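You operate a simulated robot arm through the tools that you are given. There is no shell and no other tool. Be economical: measure what you need, move in short steps, check, and stop when the job is done.

The job below is to be done with a simulated two-armed robot. You get a single attempt, and the scene is never put back.

TASK
Hold the red reel, wind its lead right in and store it in the blue drawer.
Fine: shut the drawer again.

It is judged by the outcome, as a careful person would: the job done as asked, and still so three seconds after it is handed in. It fails if anything else is knocked over, pushed out of place, dropped, spilled or broken.

THE ROBOT
Two 6-joint arms with two-finger parallel grippers on one trunk, on a base that drives. Base frame: it is fixed to the floor where the robot stands at the start and does not move with it; the origin is under the middle of the robot, x ahead of it, y to its left, z up; the surface under the hand at the start is at about z = 788. Readings come in mm, rad, newtons and seconds.
The left shoulder is at the start at [70, 166, 1430], the right one opposite. With the tool pointing down near the work surface each hand reaches from about 340 to 780 mm from the robot's upright axis, wherever it stands, measured 20 degrees to its own side. Places, roughly: blue drawer [400, 0, 700]; inside of the blue drawer [500, 0, 700]; reel knob [500, 100, 800]. Payload 3.91 kg a hand.
The TCP of each hand is the grasp point between the finger pads, 30 mm short of the fingertips. In the tool frame z runs along the fingers and y along their closing line. Largest opening 110 mm; finger width 20, thickness 10; the body of the gripper, 48 by 112 mm, starts 55 mm behind the TCP.
Orientation is that of the tool frame in the base frame, as a unit quaternion [x, y, z, w]. With the fingers straight down and closing along the base's y, the tool's x points along the base's -x, its y along +y and its z along -z.

THE INTERFACE
- The arms move only by the tool drive_tool. It takes "left_steps", "right_steps" or both (then of equal length, played together; a hand with none holds still); each is text: rows parted by semicolons, each of 7 numbers parted by spaces: the shift along the tool's x, y, z in mm, then the turn, a rotation vector about the tool's x, y, z in rad, then the closure, from 0 (fully open) to 1 (shut). In form: x y z ax ay az fingers; .... A call has 1 to 12 rows; each row shifts and turns the commanded pose from where the row before left it, along the tool's axes as they then stand. Rows are played at 5 a second. More than 50 mm and 0.15 rad between two rows, or a gripper value outside its range, and nothing of the call is played. A pose out of reach is approached as far as the arm can. The call stops where the force on the tool passes 40 N (or 10 N more than at its start, if that is more) or the arm is blocked; 0.2 s more then pass. Each finger travels about 108 mm/s and halts on what it meets, pressing with about 30 N; the grip force reading is that of the motor and also rises with nothing between the fingers. The clock runs only during rows and for 0.2 s after the last one: add rows that do not move to give the fingers time. The reply holds the time, the measured pose of the TCP, the force on the tool along the base axes, the opening and the grip force, in the units named above and with some noise, with the torque about the TCP (base axes, N m) and any sound that the robot's microphone picked up, and new pictures: "show" is both (left out), scene, wrist or none (wrist: the cameras of the hands that moved).
- Cameras (640 x 400 px; columns grow to the right, rows downward): "scene" is now at [108.2, 4.7, 1617.4]; the picture's right is [0.08, -1.00, 0.00], its down [-0.91, -0.08, -0.40] and it looks along [0.40, 0.03, -0.92] (base axes); focal length 290 px, centre (320, 200). "left" rides on the left gripper at [77, -7, -114] in its tool frame; the picture's right is [0.09, 1.00, 0.00], its down [-0.80, 0.07, -0.59] and it looks along [-0.59, 0.05, 0.80] (tool axes); focal length 270 px, centre (320, 200). "right" rides on the right gripper at [77, 7, -114] in its tool frame; the picture's right is [-0.09, 1.00, 0.00], its down [-0.80, -0.07, -0.59] and it looks along [-0.59, -0.05, 0.80] (tool axes); focal length 270 px, centre (320, 200).
- move_column(by): slides the trunk up (or, below 0, down) by that many mm; the arms and the scene camera ride with it, the base frame stays. It gives what a move gives, with no picture.
- base_move(legs): drives the robot by 1 to 6 legs, each [ahead, left, turn to the left] in mm, mm and rad, along the robot's own axes; the way and the turn of a leg run together, so that a leg with both is an arc; at most 1500 mm and 3.142 rad a leg. The arms and the cameras ride along, it lands a little off, and it stops where it bumps. It gives what a move gives, and a new picture of the scene camera.
- turn_head(pan, tilt): turns the head with the scene camera to pan (to the left, within 1.501 rad either way) and tilt (down, from -0.506 to 1.204), counted from straight ahead of the robot. It gives what a move gives, and a new picture of the scene camera.
- pixel_to_xyz(camera, pixels): there is no depth. For up to 12 entries [column, row, z] of the newest picture of that camera ("zoom" is the newest enlarged one), the place [x, y] in the base frame at which the ray of that pixel passes the height z, good to about 2 mm. The clock stands still meanwhile.
- zoom(camera, box): a new picture of the part [left, top, right, bottom] of that camera's present view, enlarged. The clock stands still meanwhile.
- finish_job(): hands the job in; it is judged then, once.

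Work in short steps. Measure before you move; look again where a grasp or a placing could have gone wrong, and mend it. You have 80 turns and 260 pictures in all, those below and enlarged ones among them. Open the grippers and draw the arms clear of the work before you hand the job in, unless the task says otherwise; then end with one line.

The tools are called after ">>>" as a command line: name --argument value ..., lists and objects as JSON in quotes. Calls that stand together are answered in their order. drive_tool: Moves the arms, as the interface text tells. Its arguments: {"type":"object","properties":{"left_steps":{"type":"string"},"right_steps":{"type":"string"},"show":{"type":"string","enum":["both","scene","wrist","none"]}},"required":[]} The other tools are called the same way: move_column (by) slides the trunk up or down; base_move (legs) drives the base; turn_head (pan, tilt) turns the head that bears the scene camera; pixel_to_xyz (camera, pixels) gives the place at which the rays of pixels pass given heights; zoom (camera, box) takes an enlarged picture of a part of a camera's view; finish_job () hands the job in.

At the start:

```text
time_s: 0.0
left_tcp_pos: [534.6, 332.8, 999.0]
left_tcp_rot: [0.0, 1.0, 0.001, 0.0]
left_force: [-0.2, 0.1, 0.1]
left_moment: [0.02, -0.01, 0.02]
left_gripper_width: 110.0
left_gripper_force: 0.0
right_tcp_pos: [620.3, -249.0, 999.9]
right_tcp_rot: [0.0, 1.0, 0.0, 0.0]
right_force: [0.8, 0.1, -0.2]
right_moment: [0.01, -0.03, 0.0]
right_gripper_width: 110.0
right_gripper_force: 0.1
trunk travel left (down, up): [-925.0, 15.0]
robot x, y, heading: [0.4, -1.7, -0.001]
head pan, tilt: [0.084, 1.162]
```

scene: 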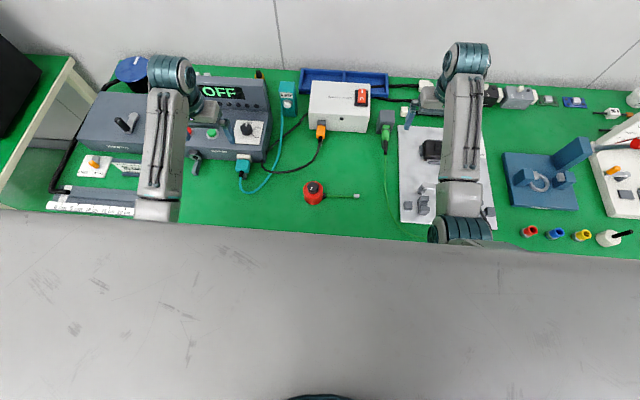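
right: 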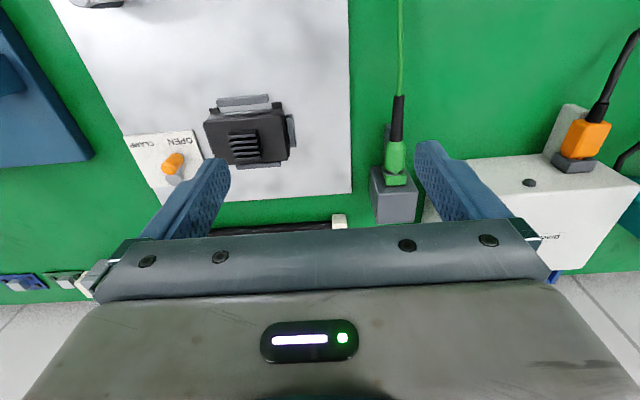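
left: 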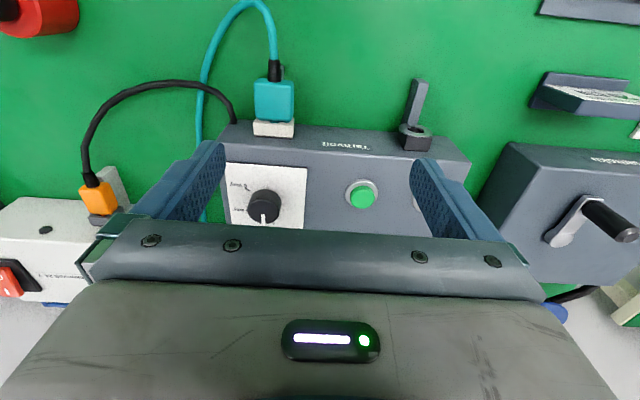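

The red reel is at about (314,192) in the scene with a lead going right to (357,196). I zoom in there and measure places.

>>> zoom --camera "scene" --box '[260, 150, 400, 240]'

>>> pixel_to_xyz --camera "scene" --pixels '[[314, 188, 820], [314, 198, 788], [357, 196, 788], [314, 230, 788], [330, 195, 790]]'

```text
4.44 times, centred on (330, 195) of scene
```

zoom: 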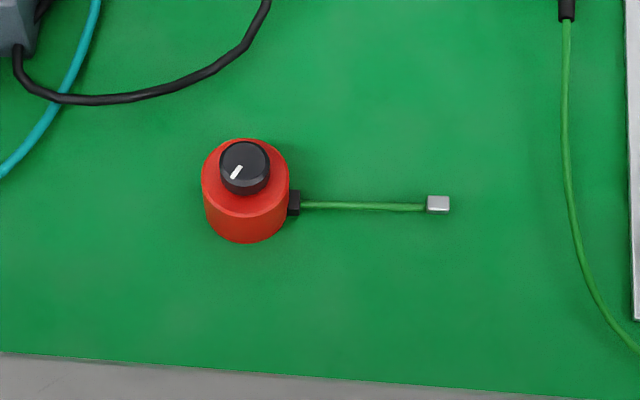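

```text
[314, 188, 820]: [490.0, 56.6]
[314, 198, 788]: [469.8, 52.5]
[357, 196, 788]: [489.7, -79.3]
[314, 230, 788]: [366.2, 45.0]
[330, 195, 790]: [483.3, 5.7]
```

The reel stands near (490,55), its lead runs to y≈-79, and the knob is on top. The drawer is under the bench edge, so I back up to see the front.

>>> base_move --legs '[[-500, 0, 0]]'

>>> turn_head --pan 0 --tilt 0.85

```text
time_s: 3.0
left_tcp_pos: [31.3, 334.6, 998.4]
left_tcp_rot: [-0.004, 1.0, 0.001, -0.001]
left_force: [-0.1, 0.1, 0.8]
left_moment: [0.0, 0.01, 0.0]
left_gripper_width: 109.7
left_gripper_force: 0.1
right_tcp_pos: [118.8, -244.7, 998.5]
right_tcp_rot: [-0.003, 1.0, 0.0, -0.002]
right_force: [0.3, 0.1, 0.2]
right_moment: [0.05, 0.02, 0.02]
right_gripper_width: 110.0
right_gripper_force: 0.1
trunk travel left (down, up): [-925.0, 15.0]
robot x, y, heading: [-502.3, -3.1, 0.007]
head pan, tilt: [0.084, 1.162]
```

scene: 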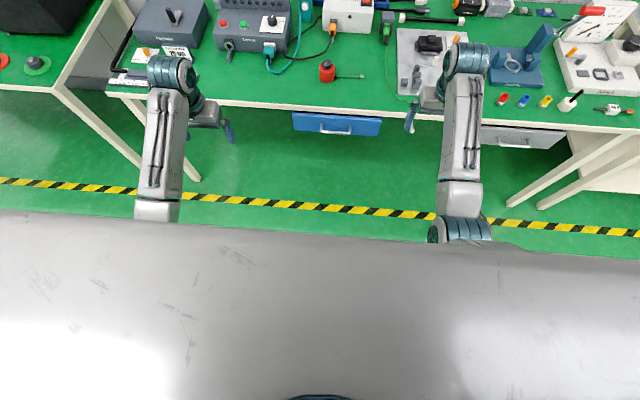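

```text
time_s: 3.8
left_tcp_pos: [28.4, 334.3, 1000.0]
left_tcp_rot: [-0.004, 1.0, 0.0, -0.001]
left_force: [0.5, -0.1, -0.7]
left_moment: [-0.03, 0.0, -0.01]
left_gripper_width: 110.2
left_gripper_force: 0.0
right_tcp_pos: [117.5, -245.6, 1000.9]
right_tcp_rot: [-0.003, 1.0, -0.001, 0.0]
right_force: [0.8, 0.8, -0.1]
right_moment: [-0.04, -0.01, -0.02]
right_gripper_width: 109.9
right_gripper_force: 0.1
trunk travel left (down, up): [-925.0, 15.0]
robot x, y, heading: [-504.6, -1.2, 0.007]
head pan, tilt: [0.0, 0.85]
```

scene: 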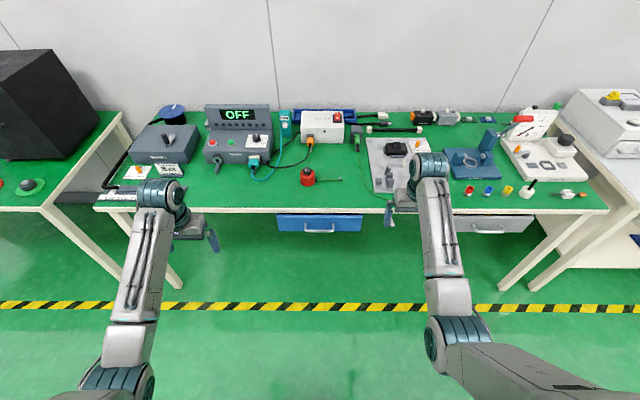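

The blue drawer with a silver bow handle is at (320,225), just under the bench top. Zooming in on it and the reel.

>>> zoom --camera "scene" --box '[256, 150, 384, 250]'

>>> pixel_to_xyz --camera "scene" --pixels '[[320, 229, 690], [320, 229, 700], [305, 230, 700], [335, 230, 700], [276, 217, 740], [362, 214, 740], [320, 208, 788]]'

```text
4.00 times, centred on (320, 200) of scene
```

zoom: 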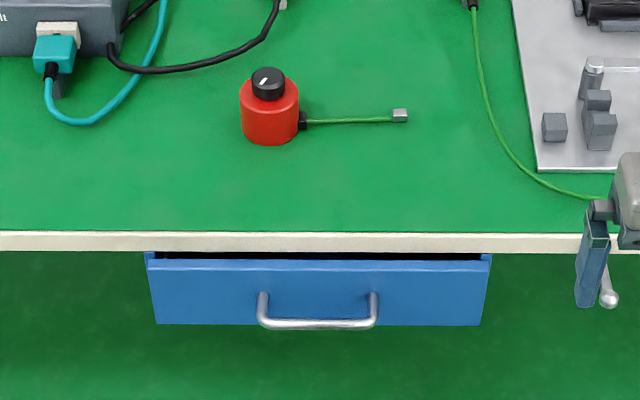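

```text
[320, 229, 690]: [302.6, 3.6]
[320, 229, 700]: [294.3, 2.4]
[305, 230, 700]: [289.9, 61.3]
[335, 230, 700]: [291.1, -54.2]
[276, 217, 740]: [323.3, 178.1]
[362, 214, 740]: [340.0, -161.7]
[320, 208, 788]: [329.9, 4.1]
```

The drawer front is plain, with a bow handle under the bench top. I'll wind first: drive back in so the reel is mid-reach, then measure it.

>>> base_move --legs '[[340, 0, -0.007]]'

>>> turn_head --pan 0 --tilt 1.0

>>> zoom --camera "scene" --box '[272, 160, 368, 220]'

```text
time_s: 6.0
left_tcp_pos: [367.5, 338.3, 1001.5]
left_tcp_rot: [-0.003, 1.0, 0.0, 0.001]
left_force: [-0.3, 0.5, -0.6]
left_moment: [0.02, -0.04, 0.01]
left_gripper_width: 110.0
left_gripper_force: 0.0
right_tcp_pos: [457.5, -242.8, 1000.9]
right_tcp_rot: [-0.003, 1.0, 0.0, 0.0]
right_force: [0.5, 0.8, 0.0]
right_moment: [-0.03, 0.03, 0.02]
right_gripper_width: 110.0
right_gripper_force: 0.0
trunk travel left (down, up): [-925.0, 15.0]
robot x, y, heading: [-163.0, 1.5, 0.003]
head pan, tilt: [0.0, 0.85]
```

scene: 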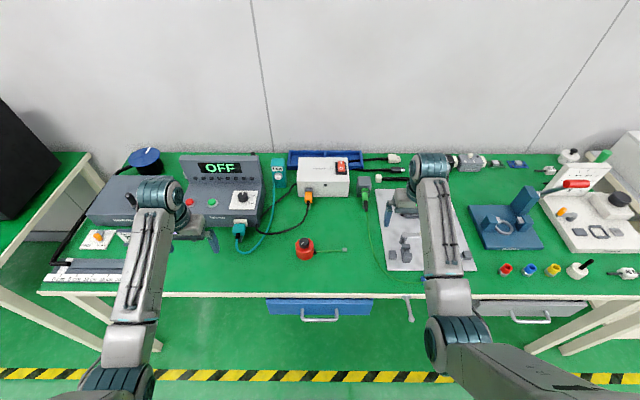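

```text
time_s: 6.7
left_tcp_pos: [369.3, 337.6, 998.9]
left_tcp_rot: [-0.004, 1.0, 0.0, 0.0]
left_force: [-0.2, -0.3, -0.7]
left_moment: [0.0, 0.02, 0.01]
left_gripper_width: 109.9
left_gripper_force: 0.1
right_tcp_pos: [459.6, -242.9, 1000.2]
right_tcp_rot: [-0.003, 1.0, 0.0, 0.0]
right_force: [0.1, -0.8, -0.3]
right_moment: [0.0, -0.02, 0.0]
right_gripper_width: 110.1
right_gripper_force: 0.1
trunk travel left (down, up): [-925.0, 15.0]
robot x, y, heading: [-161.9, -0.1, 0.004]
head pan, tilt: [0.0, 1.0]
```

scene: 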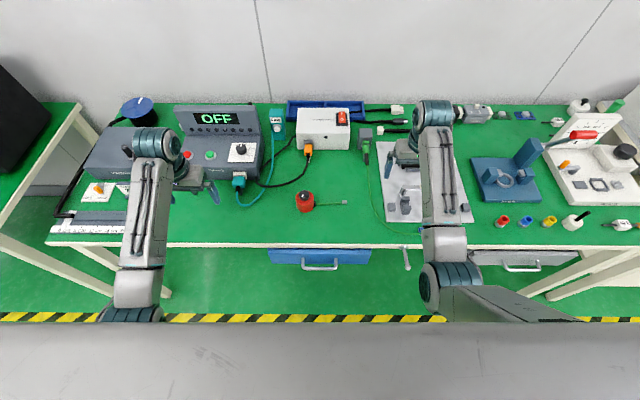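

```text
6.67 times, centred on (320, 190) of scene
```

zoom: 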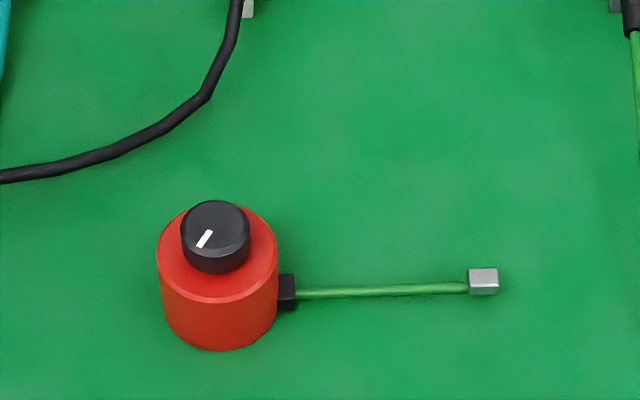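

I measure the reel from the enlarged picture: front-bottom edge (220,350), front-top edge (216,303), knob top centre (216,228).

>>> pixel_to_xyz --camera "zoom" --pixels '[[220, 350, 788], [216, 303, 820], [216, 303, 830], [216, 303, 840], [157, 252, 830], [278, 252, 830], [216, 228, 845], [216, 228, 855], [181, 228, 850], [250, 228, 850], [287, 292, 795], [484, 285, 792]]'

```text
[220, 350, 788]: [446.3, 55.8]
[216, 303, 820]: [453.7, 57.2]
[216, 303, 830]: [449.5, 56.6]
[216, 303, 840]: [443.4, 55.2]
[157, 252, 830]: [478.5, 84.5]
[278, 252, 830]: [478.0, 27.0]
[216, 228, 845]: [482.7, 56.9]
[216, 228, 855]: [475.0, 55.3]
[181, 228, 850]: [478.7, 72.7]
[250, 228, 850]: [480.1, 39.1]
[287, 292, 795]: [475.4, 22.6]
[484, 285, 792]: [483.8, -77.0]
```

Reel: centre (476,56), radius ~29, body top z≈832, knob Ø33 up to ~853; the lead exit is on the -y side. The left hand will hold the body from the left/front at a slant; first I turn it in the air.

>>> drive_tool --left_steps "0 0 0 0 0 0.136 0;0 0 0 0 0 0.136 0;0 0 0 0 0 0.136 0;0 0 0 0 0 0.136 0;0 0 0 0 0 0.136 0;0 0 0 0 0 0.136 0;0 0 0 0 0 0.136 0;0 0 0 0 0 0.136 0;0 0 0 0 0 0.136 0" --show "none"

>>> drive_tool --left_steps "0 0 0 0 -0.136 0 0;0 0 0 0 -0.136 0 0;0 0 0 0 -0.136 0 0;0 0 0 0 -0.136 0 0;0 0 0 0 -0.136 0 0;0 0 0 0 -0.136 0 0;0 0 0 0 -0.136 0 0;0 0 0 0 0 0 0"

```text
time_s: 8.7
left_tcp_pos: [370.9, 338.8, 999.4]
left_tcp_rot: [0.572, 0.82, 0.0, 0.0]
left_force: [0.2, 0.2, -0.1]
left_moment: [0.0, 0.02, -0.02]
left_gripper_width: 109.7
left_gripper_force: 0.0
right_tcp_pos: [459.7, -241.5, 999.0]
right_tcp_rot: [-0.003, 1.0, 0.001, 0.0]
right_force: [-0.1, 0.0, 0.9]
right_moment: [0.0, -0.01, 0.02]
right_gripper_width: 109.9
right_gripper_force: 0.1
trunk travel left (down, up): [-925.0, 15.0]
robot x, y, heading: [-160.7, 2.3, 0.008]
head pan, tilt: [0.0, 1.0]
```

```text
time_s: 10.5
left_tcp_pos: [369.1, 338.2, 1001.1]
left_tcp_rot: [0.507, 0.729, -0.262, 0.377]
left_force: [0.1, 1.3, 0.0]
left_moment: [-0.04, -0.01, 0.01]
left_gripper_width: 109.9
left_gripper_force: 0.0
right_tcp_pos: [458.7, -243.1, 1000.7]
right_tcp_rot: [-0.004, 1.0, -0.001, 0.0]
right_force: [0.2, 0.0, 0.2]
right_moment: [0.0, -0.01, -0.03]
right_gripper_width: 110.3
right_gripper_force: 0.0
trunk travel left (down, up): [-925.0, 15.0]
robot x, y, heading: [-164.8, -2.1, 0.01]
head pan, tilt: [0.0, 1.0]
```

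scene: 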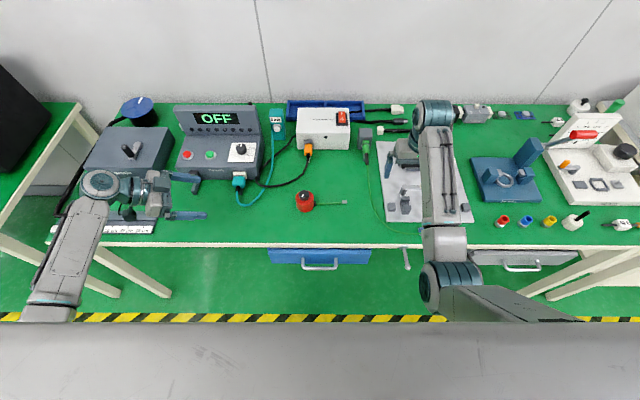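
left: 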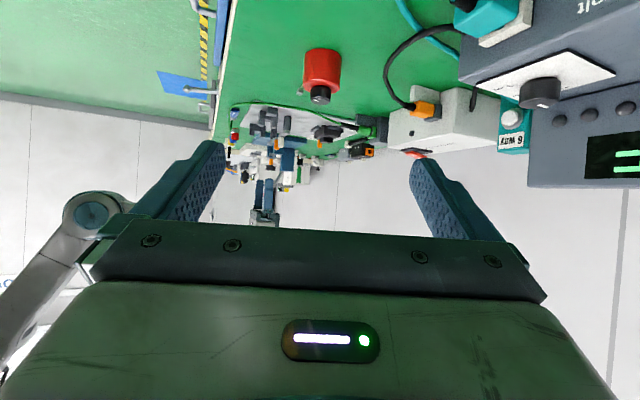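

Orientation is as planned. I move mostly along the tool axis to about 150 mm short of the reel.

>>> drive_tool --left_steps "-3 0.6 38 0 0 0 0;-3 0.6 38 0 0 0 0;-3 0.6 38 0 0 0 0;-3 0.6 38 0 0 0 0;-3 0.6 38 0 0 0 0;0 0 0 0 0 0 0"

>>> zoom --camera "scene" --box '[240, 160, 368, 240]'

```text
time_s: 11.9
left_tcp_pos: [428.5, 185.4, 899.4]
left_tcp_rot: [0.507, 0.73, -0.261, 0.377]
left_force: [-0.7, 0.2, 0.4]
left_moment: [-0.03, -0.03, 0.02]
left_gripper_width: 110.2
left_gripper_force: 0.1
right_tcp_pos: [459.5, -243.2, 999.7]
right_tcp_rot: [-0.004, 1.0, 0.0, -0.001]
right_force: [0.4, -0.4, -0.1]
right_moment: [-0.04, -0.02, 0.0]
right_gripper_width: 110.0
right_gripper_force: 0.1
trunk travel left (down, up): [-925.0, 15.0]
robot x, y, heading: [-162.5, 0.2, 0.003]
head pan, tilt: [0.0, 1.0]
```

scene: 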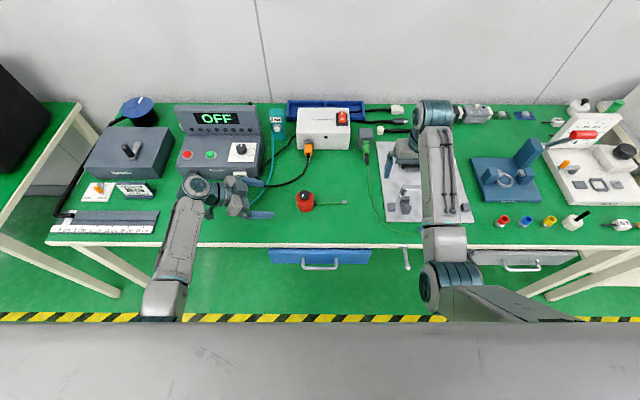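
left: 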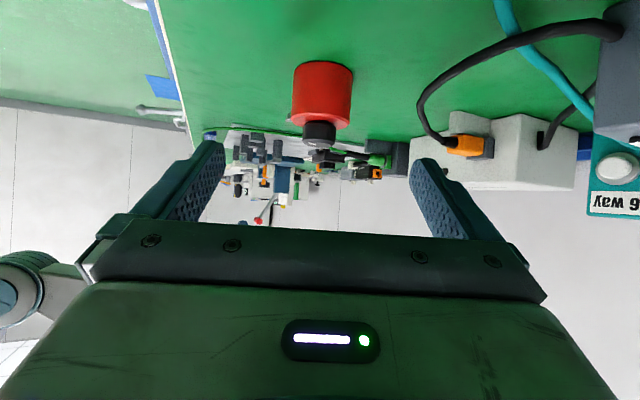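

```text
5.00 times, centred on (304, 200) of scene
```

zoom: 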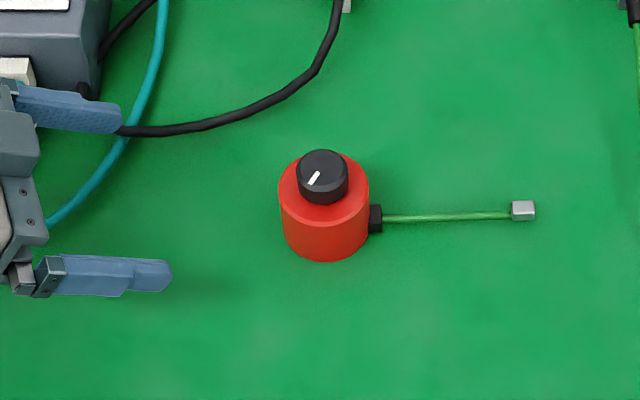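

I check where the cables lie relative to the far finger's path.

>>> pixel_to_xyz --camera "zoom" --pixels '[[50, 222, 792], [100, 168, 792], [150, 100, 792], [130, 132, 792], [200, 130, 795], [260, 105, 795], [310, 75, 795]]'

```text
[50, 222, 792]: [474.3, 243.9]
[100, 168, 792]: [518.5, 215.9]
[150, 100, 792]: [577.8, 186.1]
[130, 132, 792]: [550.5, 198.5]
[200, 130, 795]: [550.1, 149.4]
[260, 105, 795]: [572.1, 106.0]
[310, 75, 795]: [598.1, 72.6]
```

The path is clear of the cables with a narrower opening (~75 mm). I advance 105 mm and look.

>>> drive_tool --left_steps "0 0 0 0 0 0 0.32;-1 0 35 0 0 0 0.32;-1 0 35 0 0 0 0.32;-1 0 35 0 0 0 0.32;0 0 0 0 0 0 0.32"

>>> zoom --camera "scene" --box '[240, 160, 368, 240]'

```text
time_s: 13.1
left_tcp_pos: [459.1, 104.9, 844.5]
left_tcp_rot: [0.508, 0.73, -0.261, 0.375]
left_force: [-0.7, 0.1, 0.1]
left_moment: [0.03, 0.02, 0.02]
left_gripper_width: 74.7
left_gripper_force: 0.1
right_tcp_pos: [458.0, -242.1, 1000.6]
right_tcp_rot: [-0.003, 1.0, 0.0, 0.0]
right_force: [-0.5, -0.1, 0.7]
right_moment: [0.01, -0.02, -0.02]
right_gripper_width: 109.8
right_gripper_force: 0.0
trunk travel left (down, up): [-925.0, 15.0]
robot x, y, heading: [-160.4, 1.2, 0.008]
head pan, tilt: [0.0, 1.0]
```

scene: 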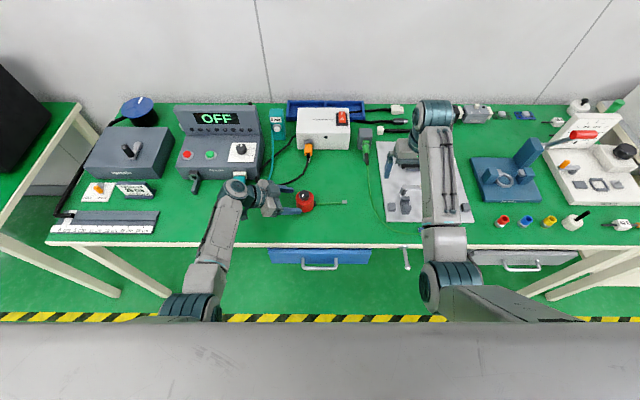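
left: 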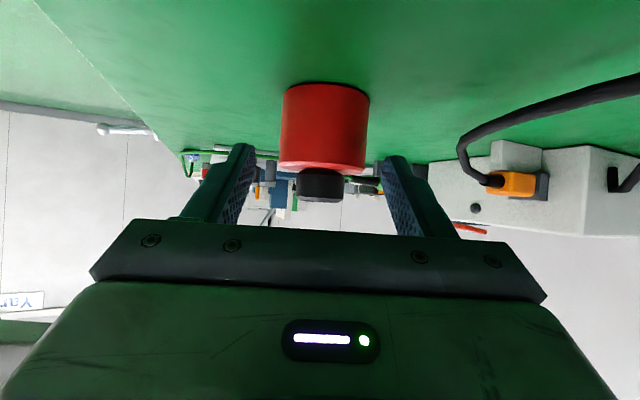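

```text
5.00 times, centred on (304, 200) of scene
```

zoom: 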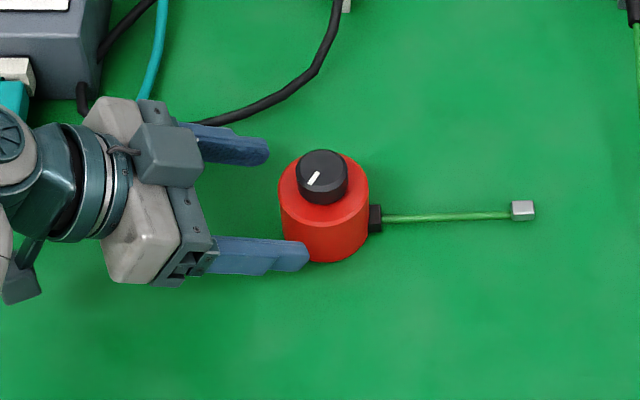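

Fingers straddle the reel, centred (reel col ~322 in left view). Last 46 mm in, then I close gently.

>>> drive_tool --left_steps "0.5 -0.5 15 0 0 0 0.32;0.5 -0.5 15 0 0 0 0.32;0 0 15 0 0 0 0.32;0 0 0 0 0 0 0.32"

>>> zoom --camera "scene" --box '[240, 160, 368, 240]'

```text
time_s: 14.1
left_tcp_pos: [470.4, 68.6, 817.0]
left_tcp_rot: [0.507, 0.73, -0.261, 0.377]
left_force: [0.2, 0.2, 0.5]
left_moment: [-0.02, 0.01, 0.0]
left_gripper_width: 74.8
left_gripper_force: 0.0
right_tcp_pos: [459.7, -243.3, 999.9]
right_tcp_rot: [-0.004, 1.0, 0.0, 0.0]
right_force: [-0.8, 0.1, -0.7]
right_moment: [0.01, 0.03, -0.01]
right_gripper_width: 109.9
right_gripper_force: 0.1
trunk travel left (down, up): [-925.0, 15.0]
robot x, y, heading: [-162.9, 0.8, 0.004]
head pan, tilt: [0.0, 1.0]
```

scene: 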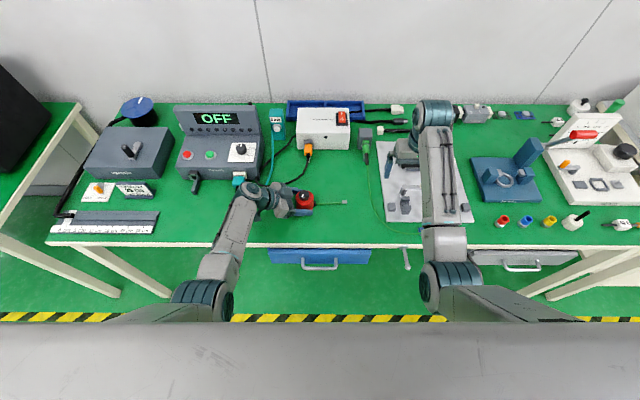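
left: 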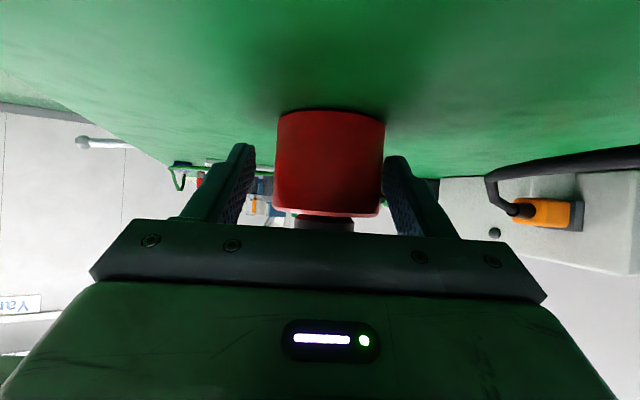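

```text
5.00 times, centred on (304, 200) of scene
```

zoom: 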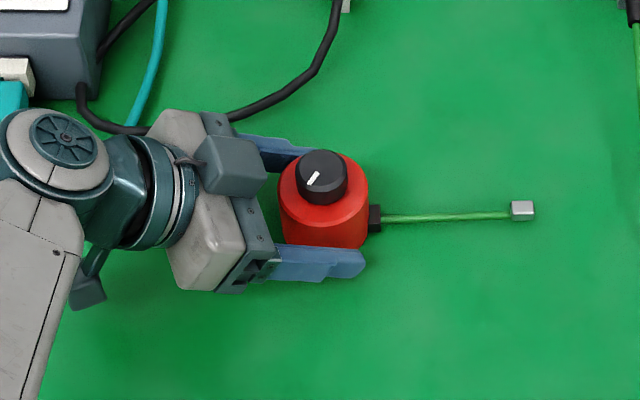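

Reel is slightly toward the far finger; I shift 3 mm along tool y and close.

>>> drive_tool --left_steps "0 3 0 0 0 0 0.32;0 0 0 0 0 0 0.45;0 0 0 0 0 0 0.6;0 0 0 0 0 0 0.6;0 0 0 0 0 0 0.6"

>>> zoom --camera "scene" --box '[272, 170, 352, 220]'

```text
time_s: 15.3
left_tcp_pos: [473.0, 71.2, 817.8]
left_tcp_rot: [0.508, 0.729, -0.262, 0.376]
left_force: [1.8, 0.2, 0.1]
left_moment: [0.0, 0.02, 0.02]
left_gripper_width: 58.8
left_gripper_force: 30.3
right_tcp_pos: [460.1, -242.5, 999.3]
right_tcp_rot: [-0.004, 1.0, 0.0, 0.0]
right_force: [-1.4, 0.1, 0.2]
right_moment: [0.0, 0.01, 0.02]
right_gripper_width: 110.0
right_gripper_force: 0.0
trunk travel left (down, up): [-925.0, 15.0]
robot x, y, heading: [-161.7, 0.2, 0.004]
head pan, tilt: [0.0, 1.0]
```

scene: 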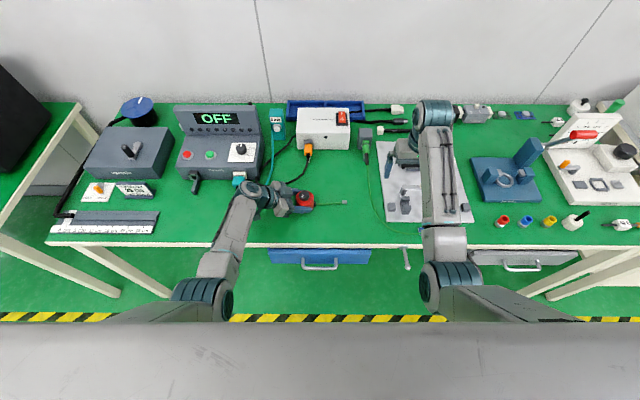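
left: 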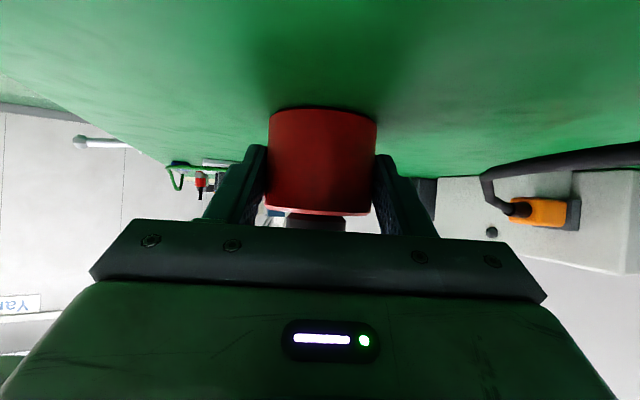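

```text
8.00 times, centred on (312, 195) of scene
```

zoom: 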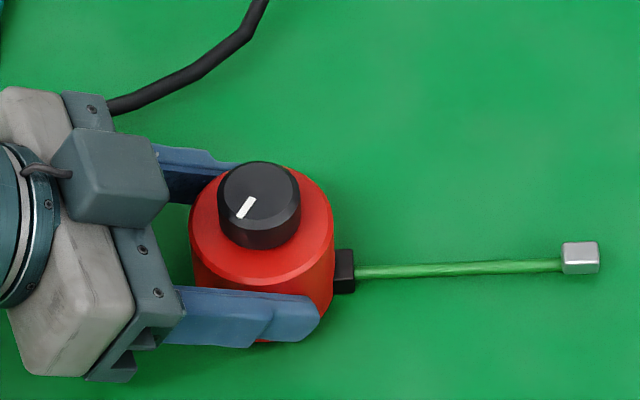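

Held at 58.8 mm. I measure the knob axis and the gray box on top of the left gripper for the right hand's clearance.

>>> pixel_to_xyz --camera "zoom" --pixels '[[259, 192, 853], [219, 192, 853], [300, 192, 853], [168, 190, 860], [168, 190, 880], [168, 190, 900], [60, 160, 880], [60, 160, 900], [580, 258, 795]]'

>>> zoom --camera "right" --box '[0, 0, 640, 400]'

```text
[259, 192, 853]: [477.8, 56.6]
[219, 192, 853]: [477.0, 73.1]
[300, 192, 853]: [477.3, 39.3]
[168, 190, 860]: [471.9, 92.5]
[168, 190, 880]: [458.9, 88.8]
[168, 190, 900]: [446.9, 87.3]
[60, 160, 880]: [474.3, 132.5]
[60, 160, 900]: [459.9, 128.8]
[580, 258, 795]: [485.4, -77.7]
```

```text
1.00 times, centred on (320, 200) of right (not enlarged: the box is as wide or as high as the picture)
```

zoom: 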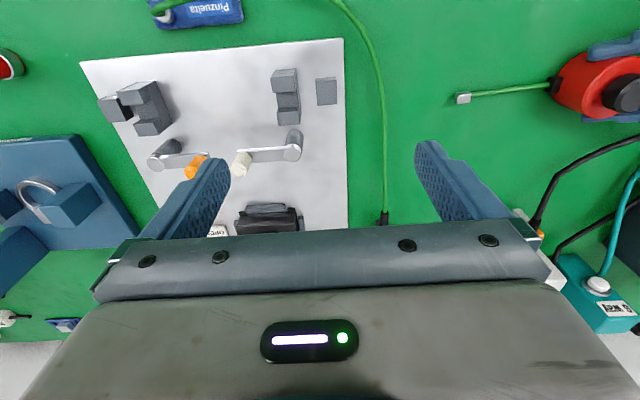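

Knob axis (477.5,56.3). The right body would pass ~20 mm above the left gripper's box if only fingertips grip the knob. I turn the right hand in the air so its camera points away from the left hand.

>>> drive_tool --right_steps "0 0 0 0 0 -0.15 0;0 0 0 0 0 -0.15 0;0 0 0 0 0 -0.15 0;0 0 0 0 0 -0.15 0;0 0 0 0 0 -0.15 0;0 0 0 0 0 -0.15 0;0 0 0 0 0 -0.15 0;0 0 0 0 0 -0.15 0;0 0 0 0 0 -0.15 0;0 0 0 0 0 -0.15 0;0 0 0 0 0 -0.15 0;0 0 0 0 0 -0.15 0" --show "scene"

```text
time_s: 17.9
left_tcp_pos: [473.1, 70.4, 818.3]
left_tcp_rot: [0.507, 0.73, -0.261, 0.377]
left_force: [0.7, 1.7, 0.2]
left_moment: [0.0, 0.0, -0.01]
left_gripper_width: 59.0
left_gripper_force: 29.6
right_tcp_pos: [459.8, -241.8, 998.1]
right_tcp_rot: [0.786, -0.618, 0.0, 0.0]
right_force: [0.1, 0.0, 0.8]
right_moment: [-0.02, 0.0, 0.0]
right_gripper_width: 109.9
right_gripper_force: 0.1
trunk travel left (down, up): [-925.0, 15.0]
robot x, y, heading: [-162.1, 1.1, 0.004]
head pan, tilt: [0.0, 1.0]
```

scene: 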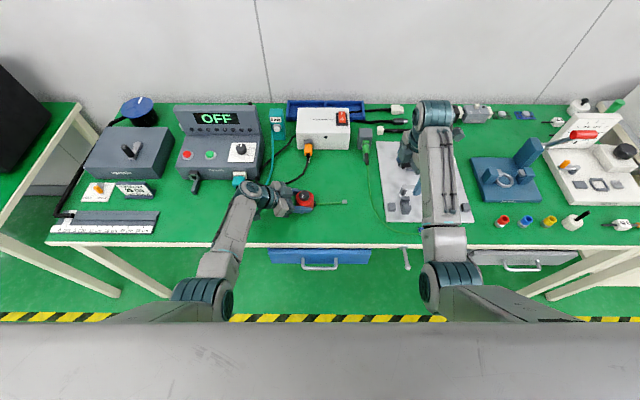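

Moving right hand over the knob at height, opening to ~60 mm.

>>> drive_tool --right_steps "-35.7 -10.9 0 0 0 0 0.2;-35.7 -10.9 0 0 0 0 0.45;-35.7 -10.9 0 0 0 0 0.45;-35.7 -10.9 0 0 0 0 0.45;-35.7 -10.9 0 0 0 0 0.45;-35.7 -10.9 0 0 0 0 0.45;-35.7 -10.9 0 0 0 0 0.45;-35.5 -11.1 0 0 0 0 0.45;0 0 0 0 0 0 0.45;0 0 0 0 0 0 0.45"

```text
time_s: 20.3
left_tcp_pos: [473.4, 71.4, 818.1]
left_tcp_rot: [0.508, 0.73, -0.262, 0.376]
left_force: [1.1, 1.3, 0.4]
left_moment: [0.06, 0.07, -0.01]
left_gripper_width: 58.5
left_gripper_force: 30.2
right_tcp_pos: [519.0, -26.0, 982.5]
right_tcp_rot: [0.774, -0.633, 0.015, 0.015]
right_force: [0.1, 0.6, 0.1]
right_moment: [-0.01, 0.03, -0.01]
right_gripper_width: 60.3
right_gripper_force: 0.1
right hand out of reach, approached as far as the arm can: row 7, 8
trunk travel left (down, up): [-925.0, 15.0]
robot x, y, heading: [-162.0, -0.6, 0.004]
head pan, tilt: [0.0, 1.0]
stopped in row 10 (right hand): the arm was blocked; the commanded pose is now the measured one
```

scene: 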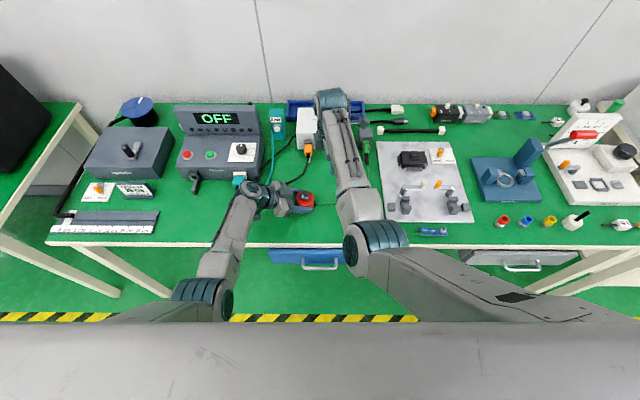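
right: 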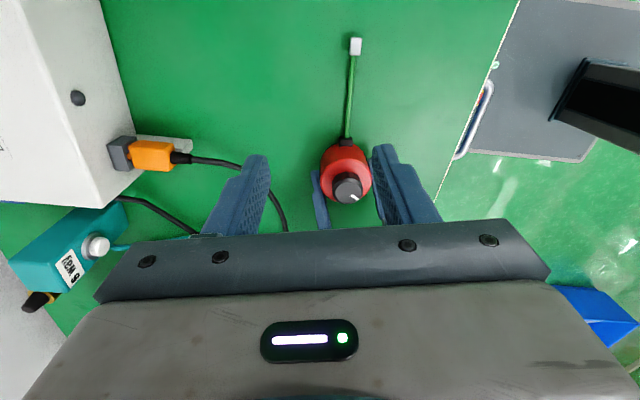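

The right arm can't reach y=56. Instead I retreat it, lift the reel with the left hand 150 mm and carry it to the middle/right.

>>> drive_tool --right_steps "37 19 -4 0 -0.042 0 0.45;37 19 -4 0 0 0 0.45;37 19 -4 0 0 0 0.45;37 19 -4 0 0 0 0.45;37 19 -4 0 0 0 0.45" --left_steps "0 0 0 0 0 0 0.6;-30.6 0 -21.7 0 0 0 0.6;-30.6 0 -21.7 0 0 0 0.6;-30.6 0 -21.7 0 0 0 0.6;-30.6 0 -21.7 0 0 0 0.6" --show "scene"

```text
time_s: 21.5
left_tcp_pos: [472.1, 69.6, 969.3]
left_tcp_rot: [0.508, 0.73, -0.261, 0.375]
left_force: [0.1, 0.1, -1.9]
left_moment: [0.05, 0.05, -0.01]
left_gripper_width: 58.6
left_gripper_force: 30.3
right_tcp_pos: [458.5, -226.3, 1004.3]
right_tcp_rot: [0.775, -0.632, -0.004, 0.0]
right_force: [-0.3, 0.4, -0.6]
right_moment: [0.01, -0.01, -0.01]
right_gripper_width: 60.3
right_gripper_force: 0.0
trunk travel left (down, up): [-925.0, 15.0]
robot x, y, heading: [-161.3, 4.1, 0.007]
head pan, tilt: [0.0, 1.0]
```

scene: 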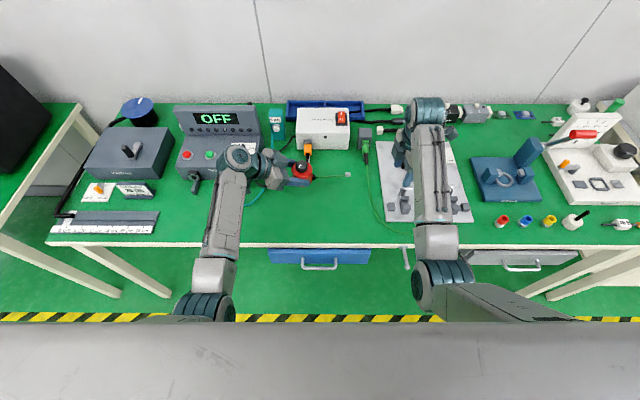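

Reel lifted. Now right hand goes up 110 mm, then the left carries the reel towards y≈-75.

>>> drive_tool --right_steps "0 0 -38 0 0 0 0.45;0 0 -38 0 0 0 0.45;0 0 -38 0 0 0 0.45;0 0 0 0 0 0 0.45;0 0 0 0 0 0 0.45;0 0 0 0 0 0 0.45;0 0 0 0 0 0 0.45;0 0 0 0 0 0 0.45" --left_steps "0 0 0 0 0 0 0.6;0 0 0 0 0 0 0.6;0 0 0 0 0 0 0.6;-17 -21.6 23.9 0 0 0 0.6;-17 -21.6 23.9 0 0 0 0.6;-17 -21.6 23.9 0 0 0 0.6;-17 -21.6 23.9 0 0 0 0.6;0 0 0 0 0 0 0.6" --show "both"

>>> zoom --camera "scene" --box '[272, 140, 432, 240]'

```text
time_s: 23.5
left_tcp_pos: [448.5, -0.7, 943.2]
left_tcp_rot: [0.518, 0.749, -0.213, 0.355]
left_force: [-0.1, 0.1, -0.9]
left_moment: [0.03, 0.03, -0.05]
left_gripper_width: 58.7
left_gripper_force: 29.8
right_tcp_pos: [505.7, -218.5, 1056.9]
right_tcp_rot: [0.775, -0.632, -0.004, 0.0]
right_force: [0.0, -0.6, 0.5]
right_moment: [-0.02, 0.03, 0.0]
right_gripper_width: 60.4
right_gripper_force: 0.0
right hand out of reach, approached as far as the arm can: row 1, 2, 3
trunk travel left (down, up): [-925.0, 15.0]
robot x, y, heading: [-164.5, 0.0, 0.005]
head pan, tilt: [0.0, 1.0]
stopped in row 8 (left hand): the arm was blocked; the commanded pose is now the measured one
```

scene: 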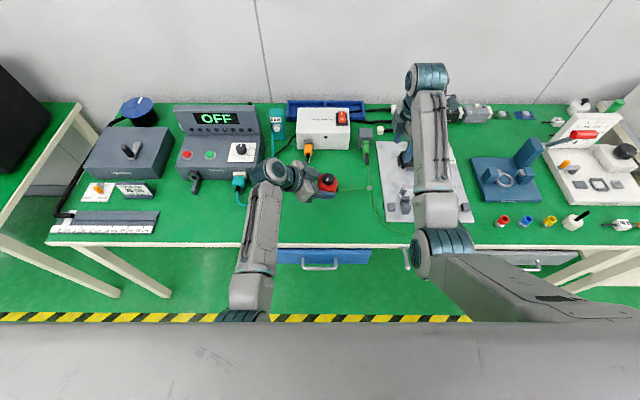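
right: 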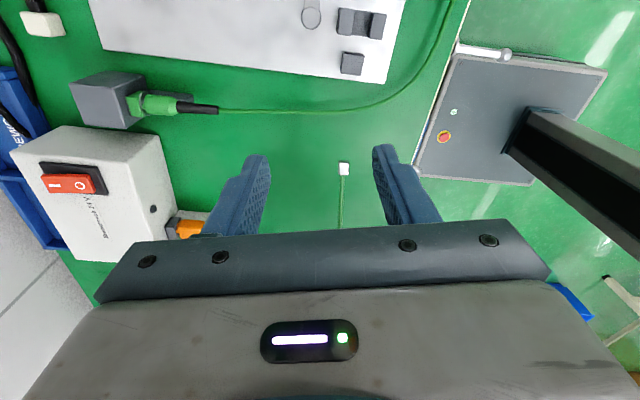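
left: 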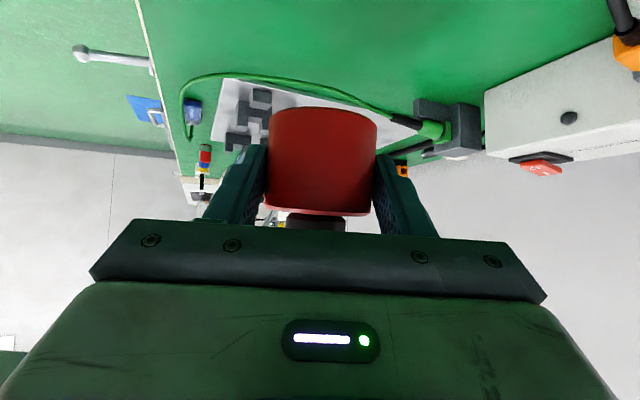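

```text
4.00 times, centred on (352, 190) of scene
```

zoom: 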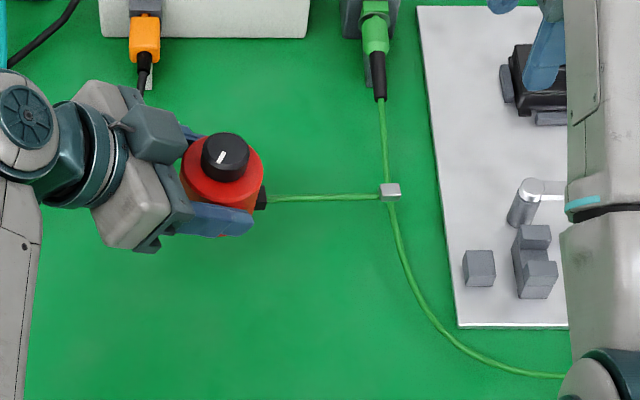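

Both arms lose reach when high, so I work lower: bring the reel down to just above the table (lead clear of the wire), restoring its upright orientation.

>>> drive_tool --left_steps "17.8 -1.2 15.6 0 0 0 0.6;17.8 -1.2 15.6 0 0 0 0.6;17.8 -1.2 15.6 0.0245 -0.05 -0.011 0.6;17.8 -1.2 15.6 0.0245 -0.05 -0.011 0.6;0 0 0 0 0 0 0.6" --show "scene"

>>> zoom --camera "scene" --box '[288, 160, 400, 230]'

```text
time_s: 24.7
left_tcp_pos: [447.4, -4.4, 850.3]
left_tcp_rot: [0.508, 0.728, -0.264, 0.377]
left_force: [-0.7, 0.1, -2.4]
left_moment: [0.01, 0.05, 0.01]
left_gripper_width: 58.9
left_gripper_force: 30.0
right_tcp_pos: [504.9, -219.6, 1056.7]
right_tcp_rot: [0.775, -0.632, -0.004, 0.0]
right_force: [0.0, 0.3, -0.1]
right_moment: [0.0, 0.04, 0.01]
right_gripper_width: 60.4
right_gripper_force: 0.0
trunk travel left (down, up): [-925.0, 15.0]
robot x, y, heading: [-157.8, 0.2, 0.003]
head pan, tilt: [0.0, 1.0]
```

scene: 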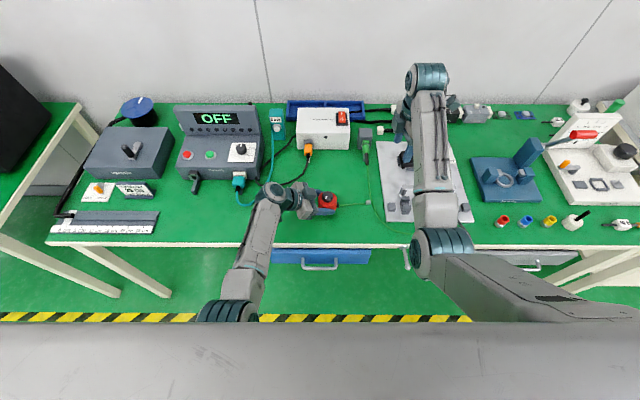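

```text
5.71 times, centred on (344, 195) of scene
```

zoom: 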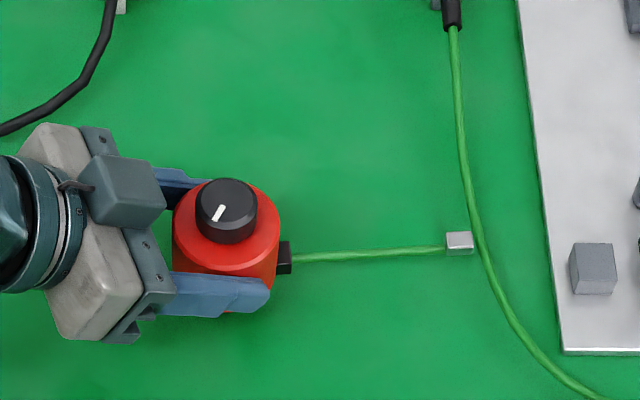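

Good. Measure knob top centre (226,205) at z≈885.

>>> pixel_to_xyz --camera "zoom" --pixels '[[226, 203, 885], [195, 203, 885], [258, 203, 885]]'

```text
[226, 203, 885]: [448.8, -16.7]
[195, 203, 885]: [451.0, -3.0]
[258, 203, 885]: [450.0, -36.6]
```

Knob axis ≈ (451,-19). Move the right hand above it at z≈960 (tips at 930).

>>> drive_tool --right_steps "-20 2 24 0 0 0 0.45;-37.5 2.1 24 0 0 0 0.45;-37.5 2.1 24 0 0 0 0.45;-37.5 2.1 25 0 0 0 0.45;-37.5 2.1 0 0 0 0 0.45;-37.5 2.1 0 0 0 0 0.45;0 0 0 0 0 0 0.45"

>>> zoom --camera "scene" --box '[288, 140, 400, 210]'

```text
time_s: 26.5
left_tcp_pos: [448.1, -4.5, 850.8]
left_tcp_rot: [0.507, 0.729, -0.262, 0.377]
left_force: [0.0, 0.3, -1.6]
left_moment: [0.03, 0.01, -0.01]
left_gripper_width: 58.5
left_gripper_force: 29.6
right_tcp_pos: [473.9, -104.0, 953.1]
right_tcp_rot: [0.755, -0.653, 0.042, 0.036]
right_force: [0.4, 0.9, 0.3]
right_moment: [0.02, -0.02, -0.02]
right_gripper_width: 60.4
right_gripper_force: 0.0
trunk travel left (down, up): [-925.0, 15.0]
robot x, y, heading: [-165.6, -2.9, 0.005]
head pan, tilt: [0.0, 1.0]
stopped in row 7 (right hand): the arm was blocked; the commanded pose is now the measured one
```

scene: 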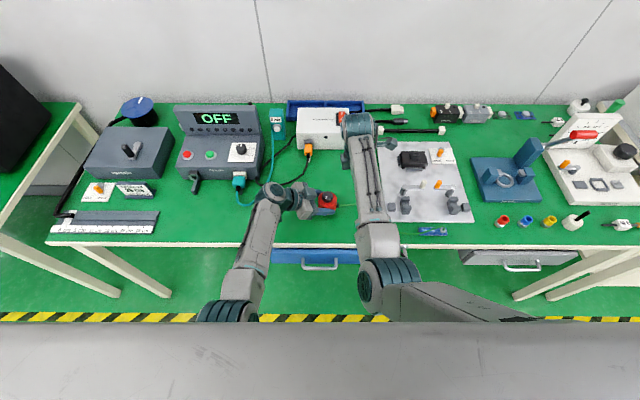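
right: 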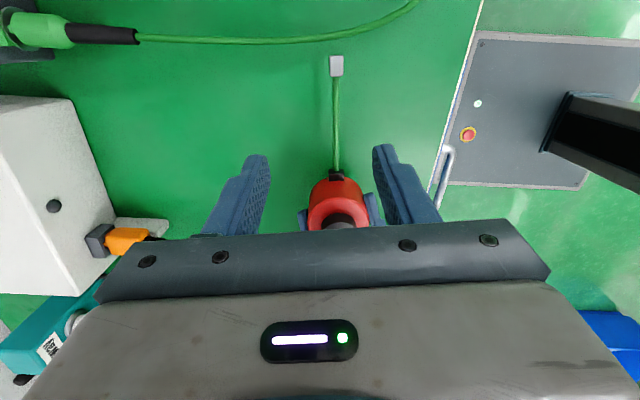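

```text
5.71 times, centred on (344, 175) of scene
```

zoom: 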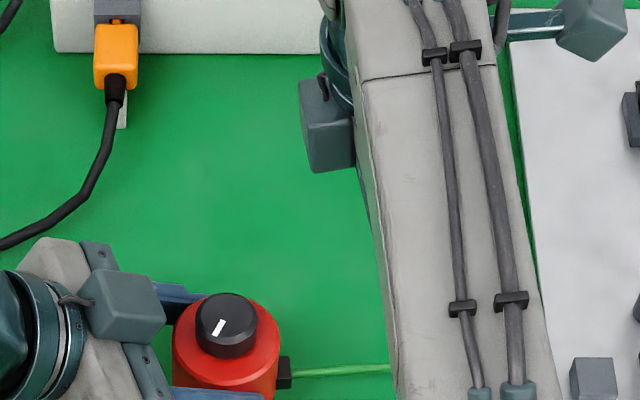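

The right arm blocks again at y≈-104, probably a wrist limit at this yaw. I turn it back ~60° toward neutral in place and re-level it.

>>> drive_tool --right_steps "0 0 0 0 0 0.15 0.45;0 0 0 0 0 0.15 0.45;0 0 0 0 0 0.15 0.45;0 0 0 0 0 0.15 0.45;0 0 0 0 0 0.15 0.45;0 0 0 0 0 0.15 0.45;0 0 0 0 0 0.15 0.45;0 0 0 -0.096 -0.054 0 0.45;0 0 0 0 0 0 0.45" --show "none"

```text
time_s: 28.5
left_tcp_pos: [446.7, -4.0, 849.9]
left_tcp_rot: [0.507, 0.729, -0.262, 0.377]
left_force: [0.1, -0.1, -1.1]
left_moment: [0.02, 0.02, -0.01]
left_gripper_width: 58.7
left_gripper_force: 29.9
right_tcp_pos: [472.4, -100.7, 951.2]
right_tcp_rot: [-0.326, 0.945, 0.002, -0.001]
right_force: [0.4, 0.0, 0.2]
right_moment: [-0.03, 0.0, 0.02]
right_gripper_width: 60.5
right_gripper_force: 0.1
trunk travel left (down, up): [-925.0, 15.0]
robot x, y, heading: [-164.7, 0.8, 0.008]
head pan, tilt: [0.0, 1.0]
```

It levels fine now. I move over the knob slightly higher (tips ~943) with a narrower opening.

>>> drive_tool --right_steps "0 0 -22 0 0 0 0.58;-11.2 25.9 0 0 0 0 0.58;-11.2 25.9 0 0 0 0 0.58;-11.2 25.9 0 0 0 0 0.58;0 0 0 0 0 0 0.58"

>>> zoom --camera "scene" --box '[272, 120, 416, 210]'

```text
time_s: 29.9
left_tcp_pos: [447.6, -3.2, 849.1]
left_tcp_rot: [0.507, 0.73, -0.261, 0.377]
left_force: [-0.6, 0.7, -1.6]
left_moment: [0.03, 0.02, 0.0]
left_gripper_width: 59.0
left_gripper_force: 29.9
right_tcp_pos: [474.5, -106.1, 964.1]
right_tcp_rot: [-0.297, 0.953, -0.054, -0.009]
right_force: [0.0, -0.1, 0.0]
right_moment: [-0.02, 0.05, 0.0]
right_gripper_width: 46.5
right_gripper_force: 0.1
trunk travel left (down, up): [-925.0, 15.0]
robot x, y, heading: [-158.8, -1.1, 0.011]
head pan, tilt: [0.0, 1.0]
stopped in row 5 (right hand): the arm was blocked; the commanded pose is now the measured one
```

scene: 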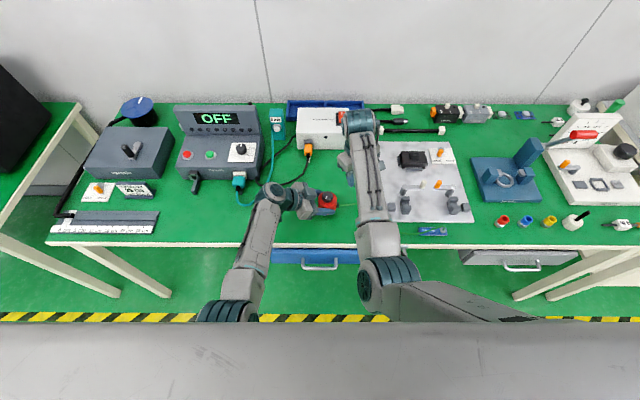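
right: 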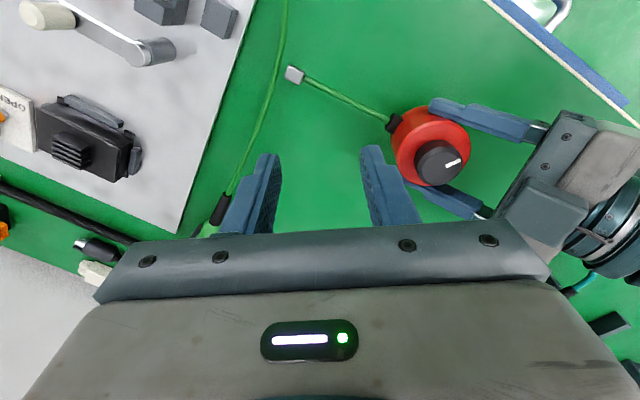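

```text
4.44 times, centred on (344, 165) of scene
```

zoom: 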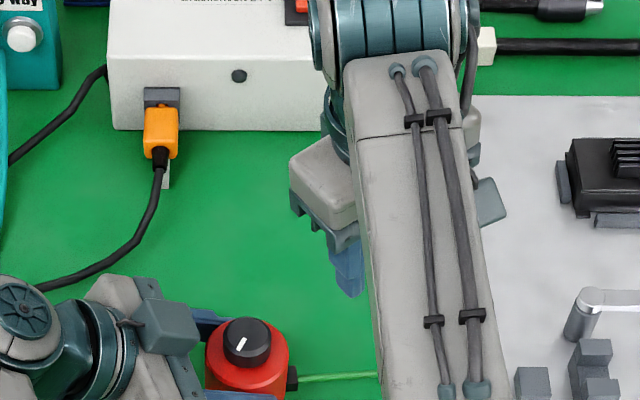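

Both blocks depend on position: further ahead the arms reach further across. So I back the base 80 mm (and 30 mm left) and then extend the left hand again.

>>> base_move --legs '[[-85, 30, 0]]'

```text
time_s: 31.0
left_tcp_pos: [365.7, 22.7, 847.9]
left_tcp_rot: [0.508, 0.729, -0.264, 0.376]
left_force: [1.2, 0.1, -1.4]
left_moment: [0.01, 0.03, -0.02]
left_gripper_width: 58.9
left_gripper_force: 30.1
right_tcp_pos: [390.8, -78.5, 961.6]
right_tcp_rot: [-0.298, 0.953, -0.053, -0.012]
right_force: [-0.9, -0.2, -1.0]
right_moment: [0.01, 0.02, -0.03]
right_gripper_width: 46.1
right_gripper_force: 0.1
trunk travel left (down, up): [-925.0, 15.0]
robot x, y, heading: [-245.0, 31.8, 0.005]
head pan, tilt: [0.0, 1.0]
```

scene: 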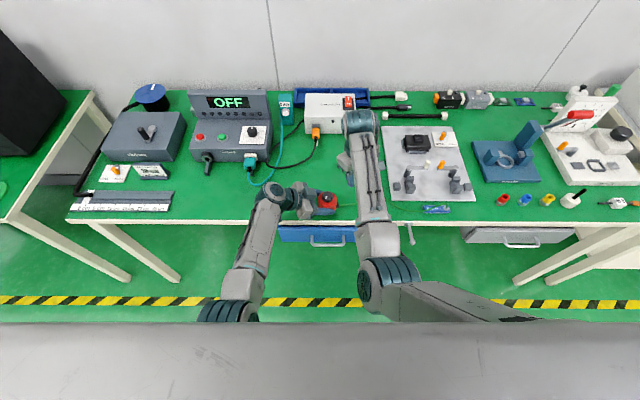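

Extend left hand +85 mm in x; move the right along and level it.

>>> drive_tool --left_steps "-10.4 23.5 14.7 0 0 0 0.6;-10.4 23.5 14.7 0 0 0 0.6;-10.4 23.5 14.7 0 0 0 0.6;0 0 0 0 0 0 0.6" --right_steps "-14 -30 0 0 0 0 0.58;-14 -30 0 0 0 0 0.58;-14 -30 0 -0.093 -0.054 0 0.58;0 0 0 0 0 0 0.58" --show "scene"

>>> zoom --camera "scene" --box '[272, 150, 416, 240]'

```text
time_s: 32.0
left_tcp_pos: [447.3, -2.9, 851.6]
left_tcp_rot: [0.507, 0.728, -0.263, 0.379]
left_force: [0.6, 0.5, -0.9]
left_moment: [0.01, 0.03, -0.01]
left_gripper_width: 58.5
left_gripper_force: 29.9
right_tcp_pos: [474.0, -127.2, 971.4]
right_tcp_rot: [-0.298, 0.954, -0.001, 0.002]
right_force: [0.6, 0.2, 1.0]
right_moment: [0.01, -0.01, 0.0]
right_gripper_width: 46.3
right_gripper_force: 0.0
trunk travel left (down, up): [-925.0, 15.0]
robot x, y, heading: [-248.3, 28.1, 0.01]
head pan, tilt: [0.0, 1.0]
```

scene: 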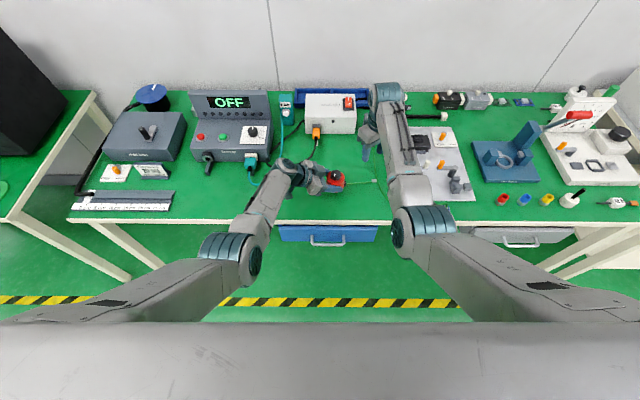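

```text
4.44 times, centred on (344, 195) of scene
```

zoom: 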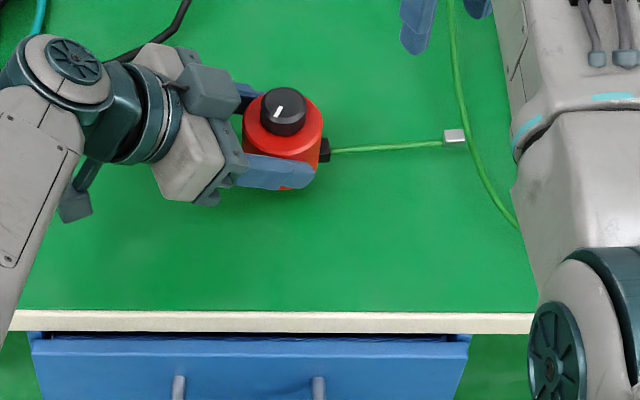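

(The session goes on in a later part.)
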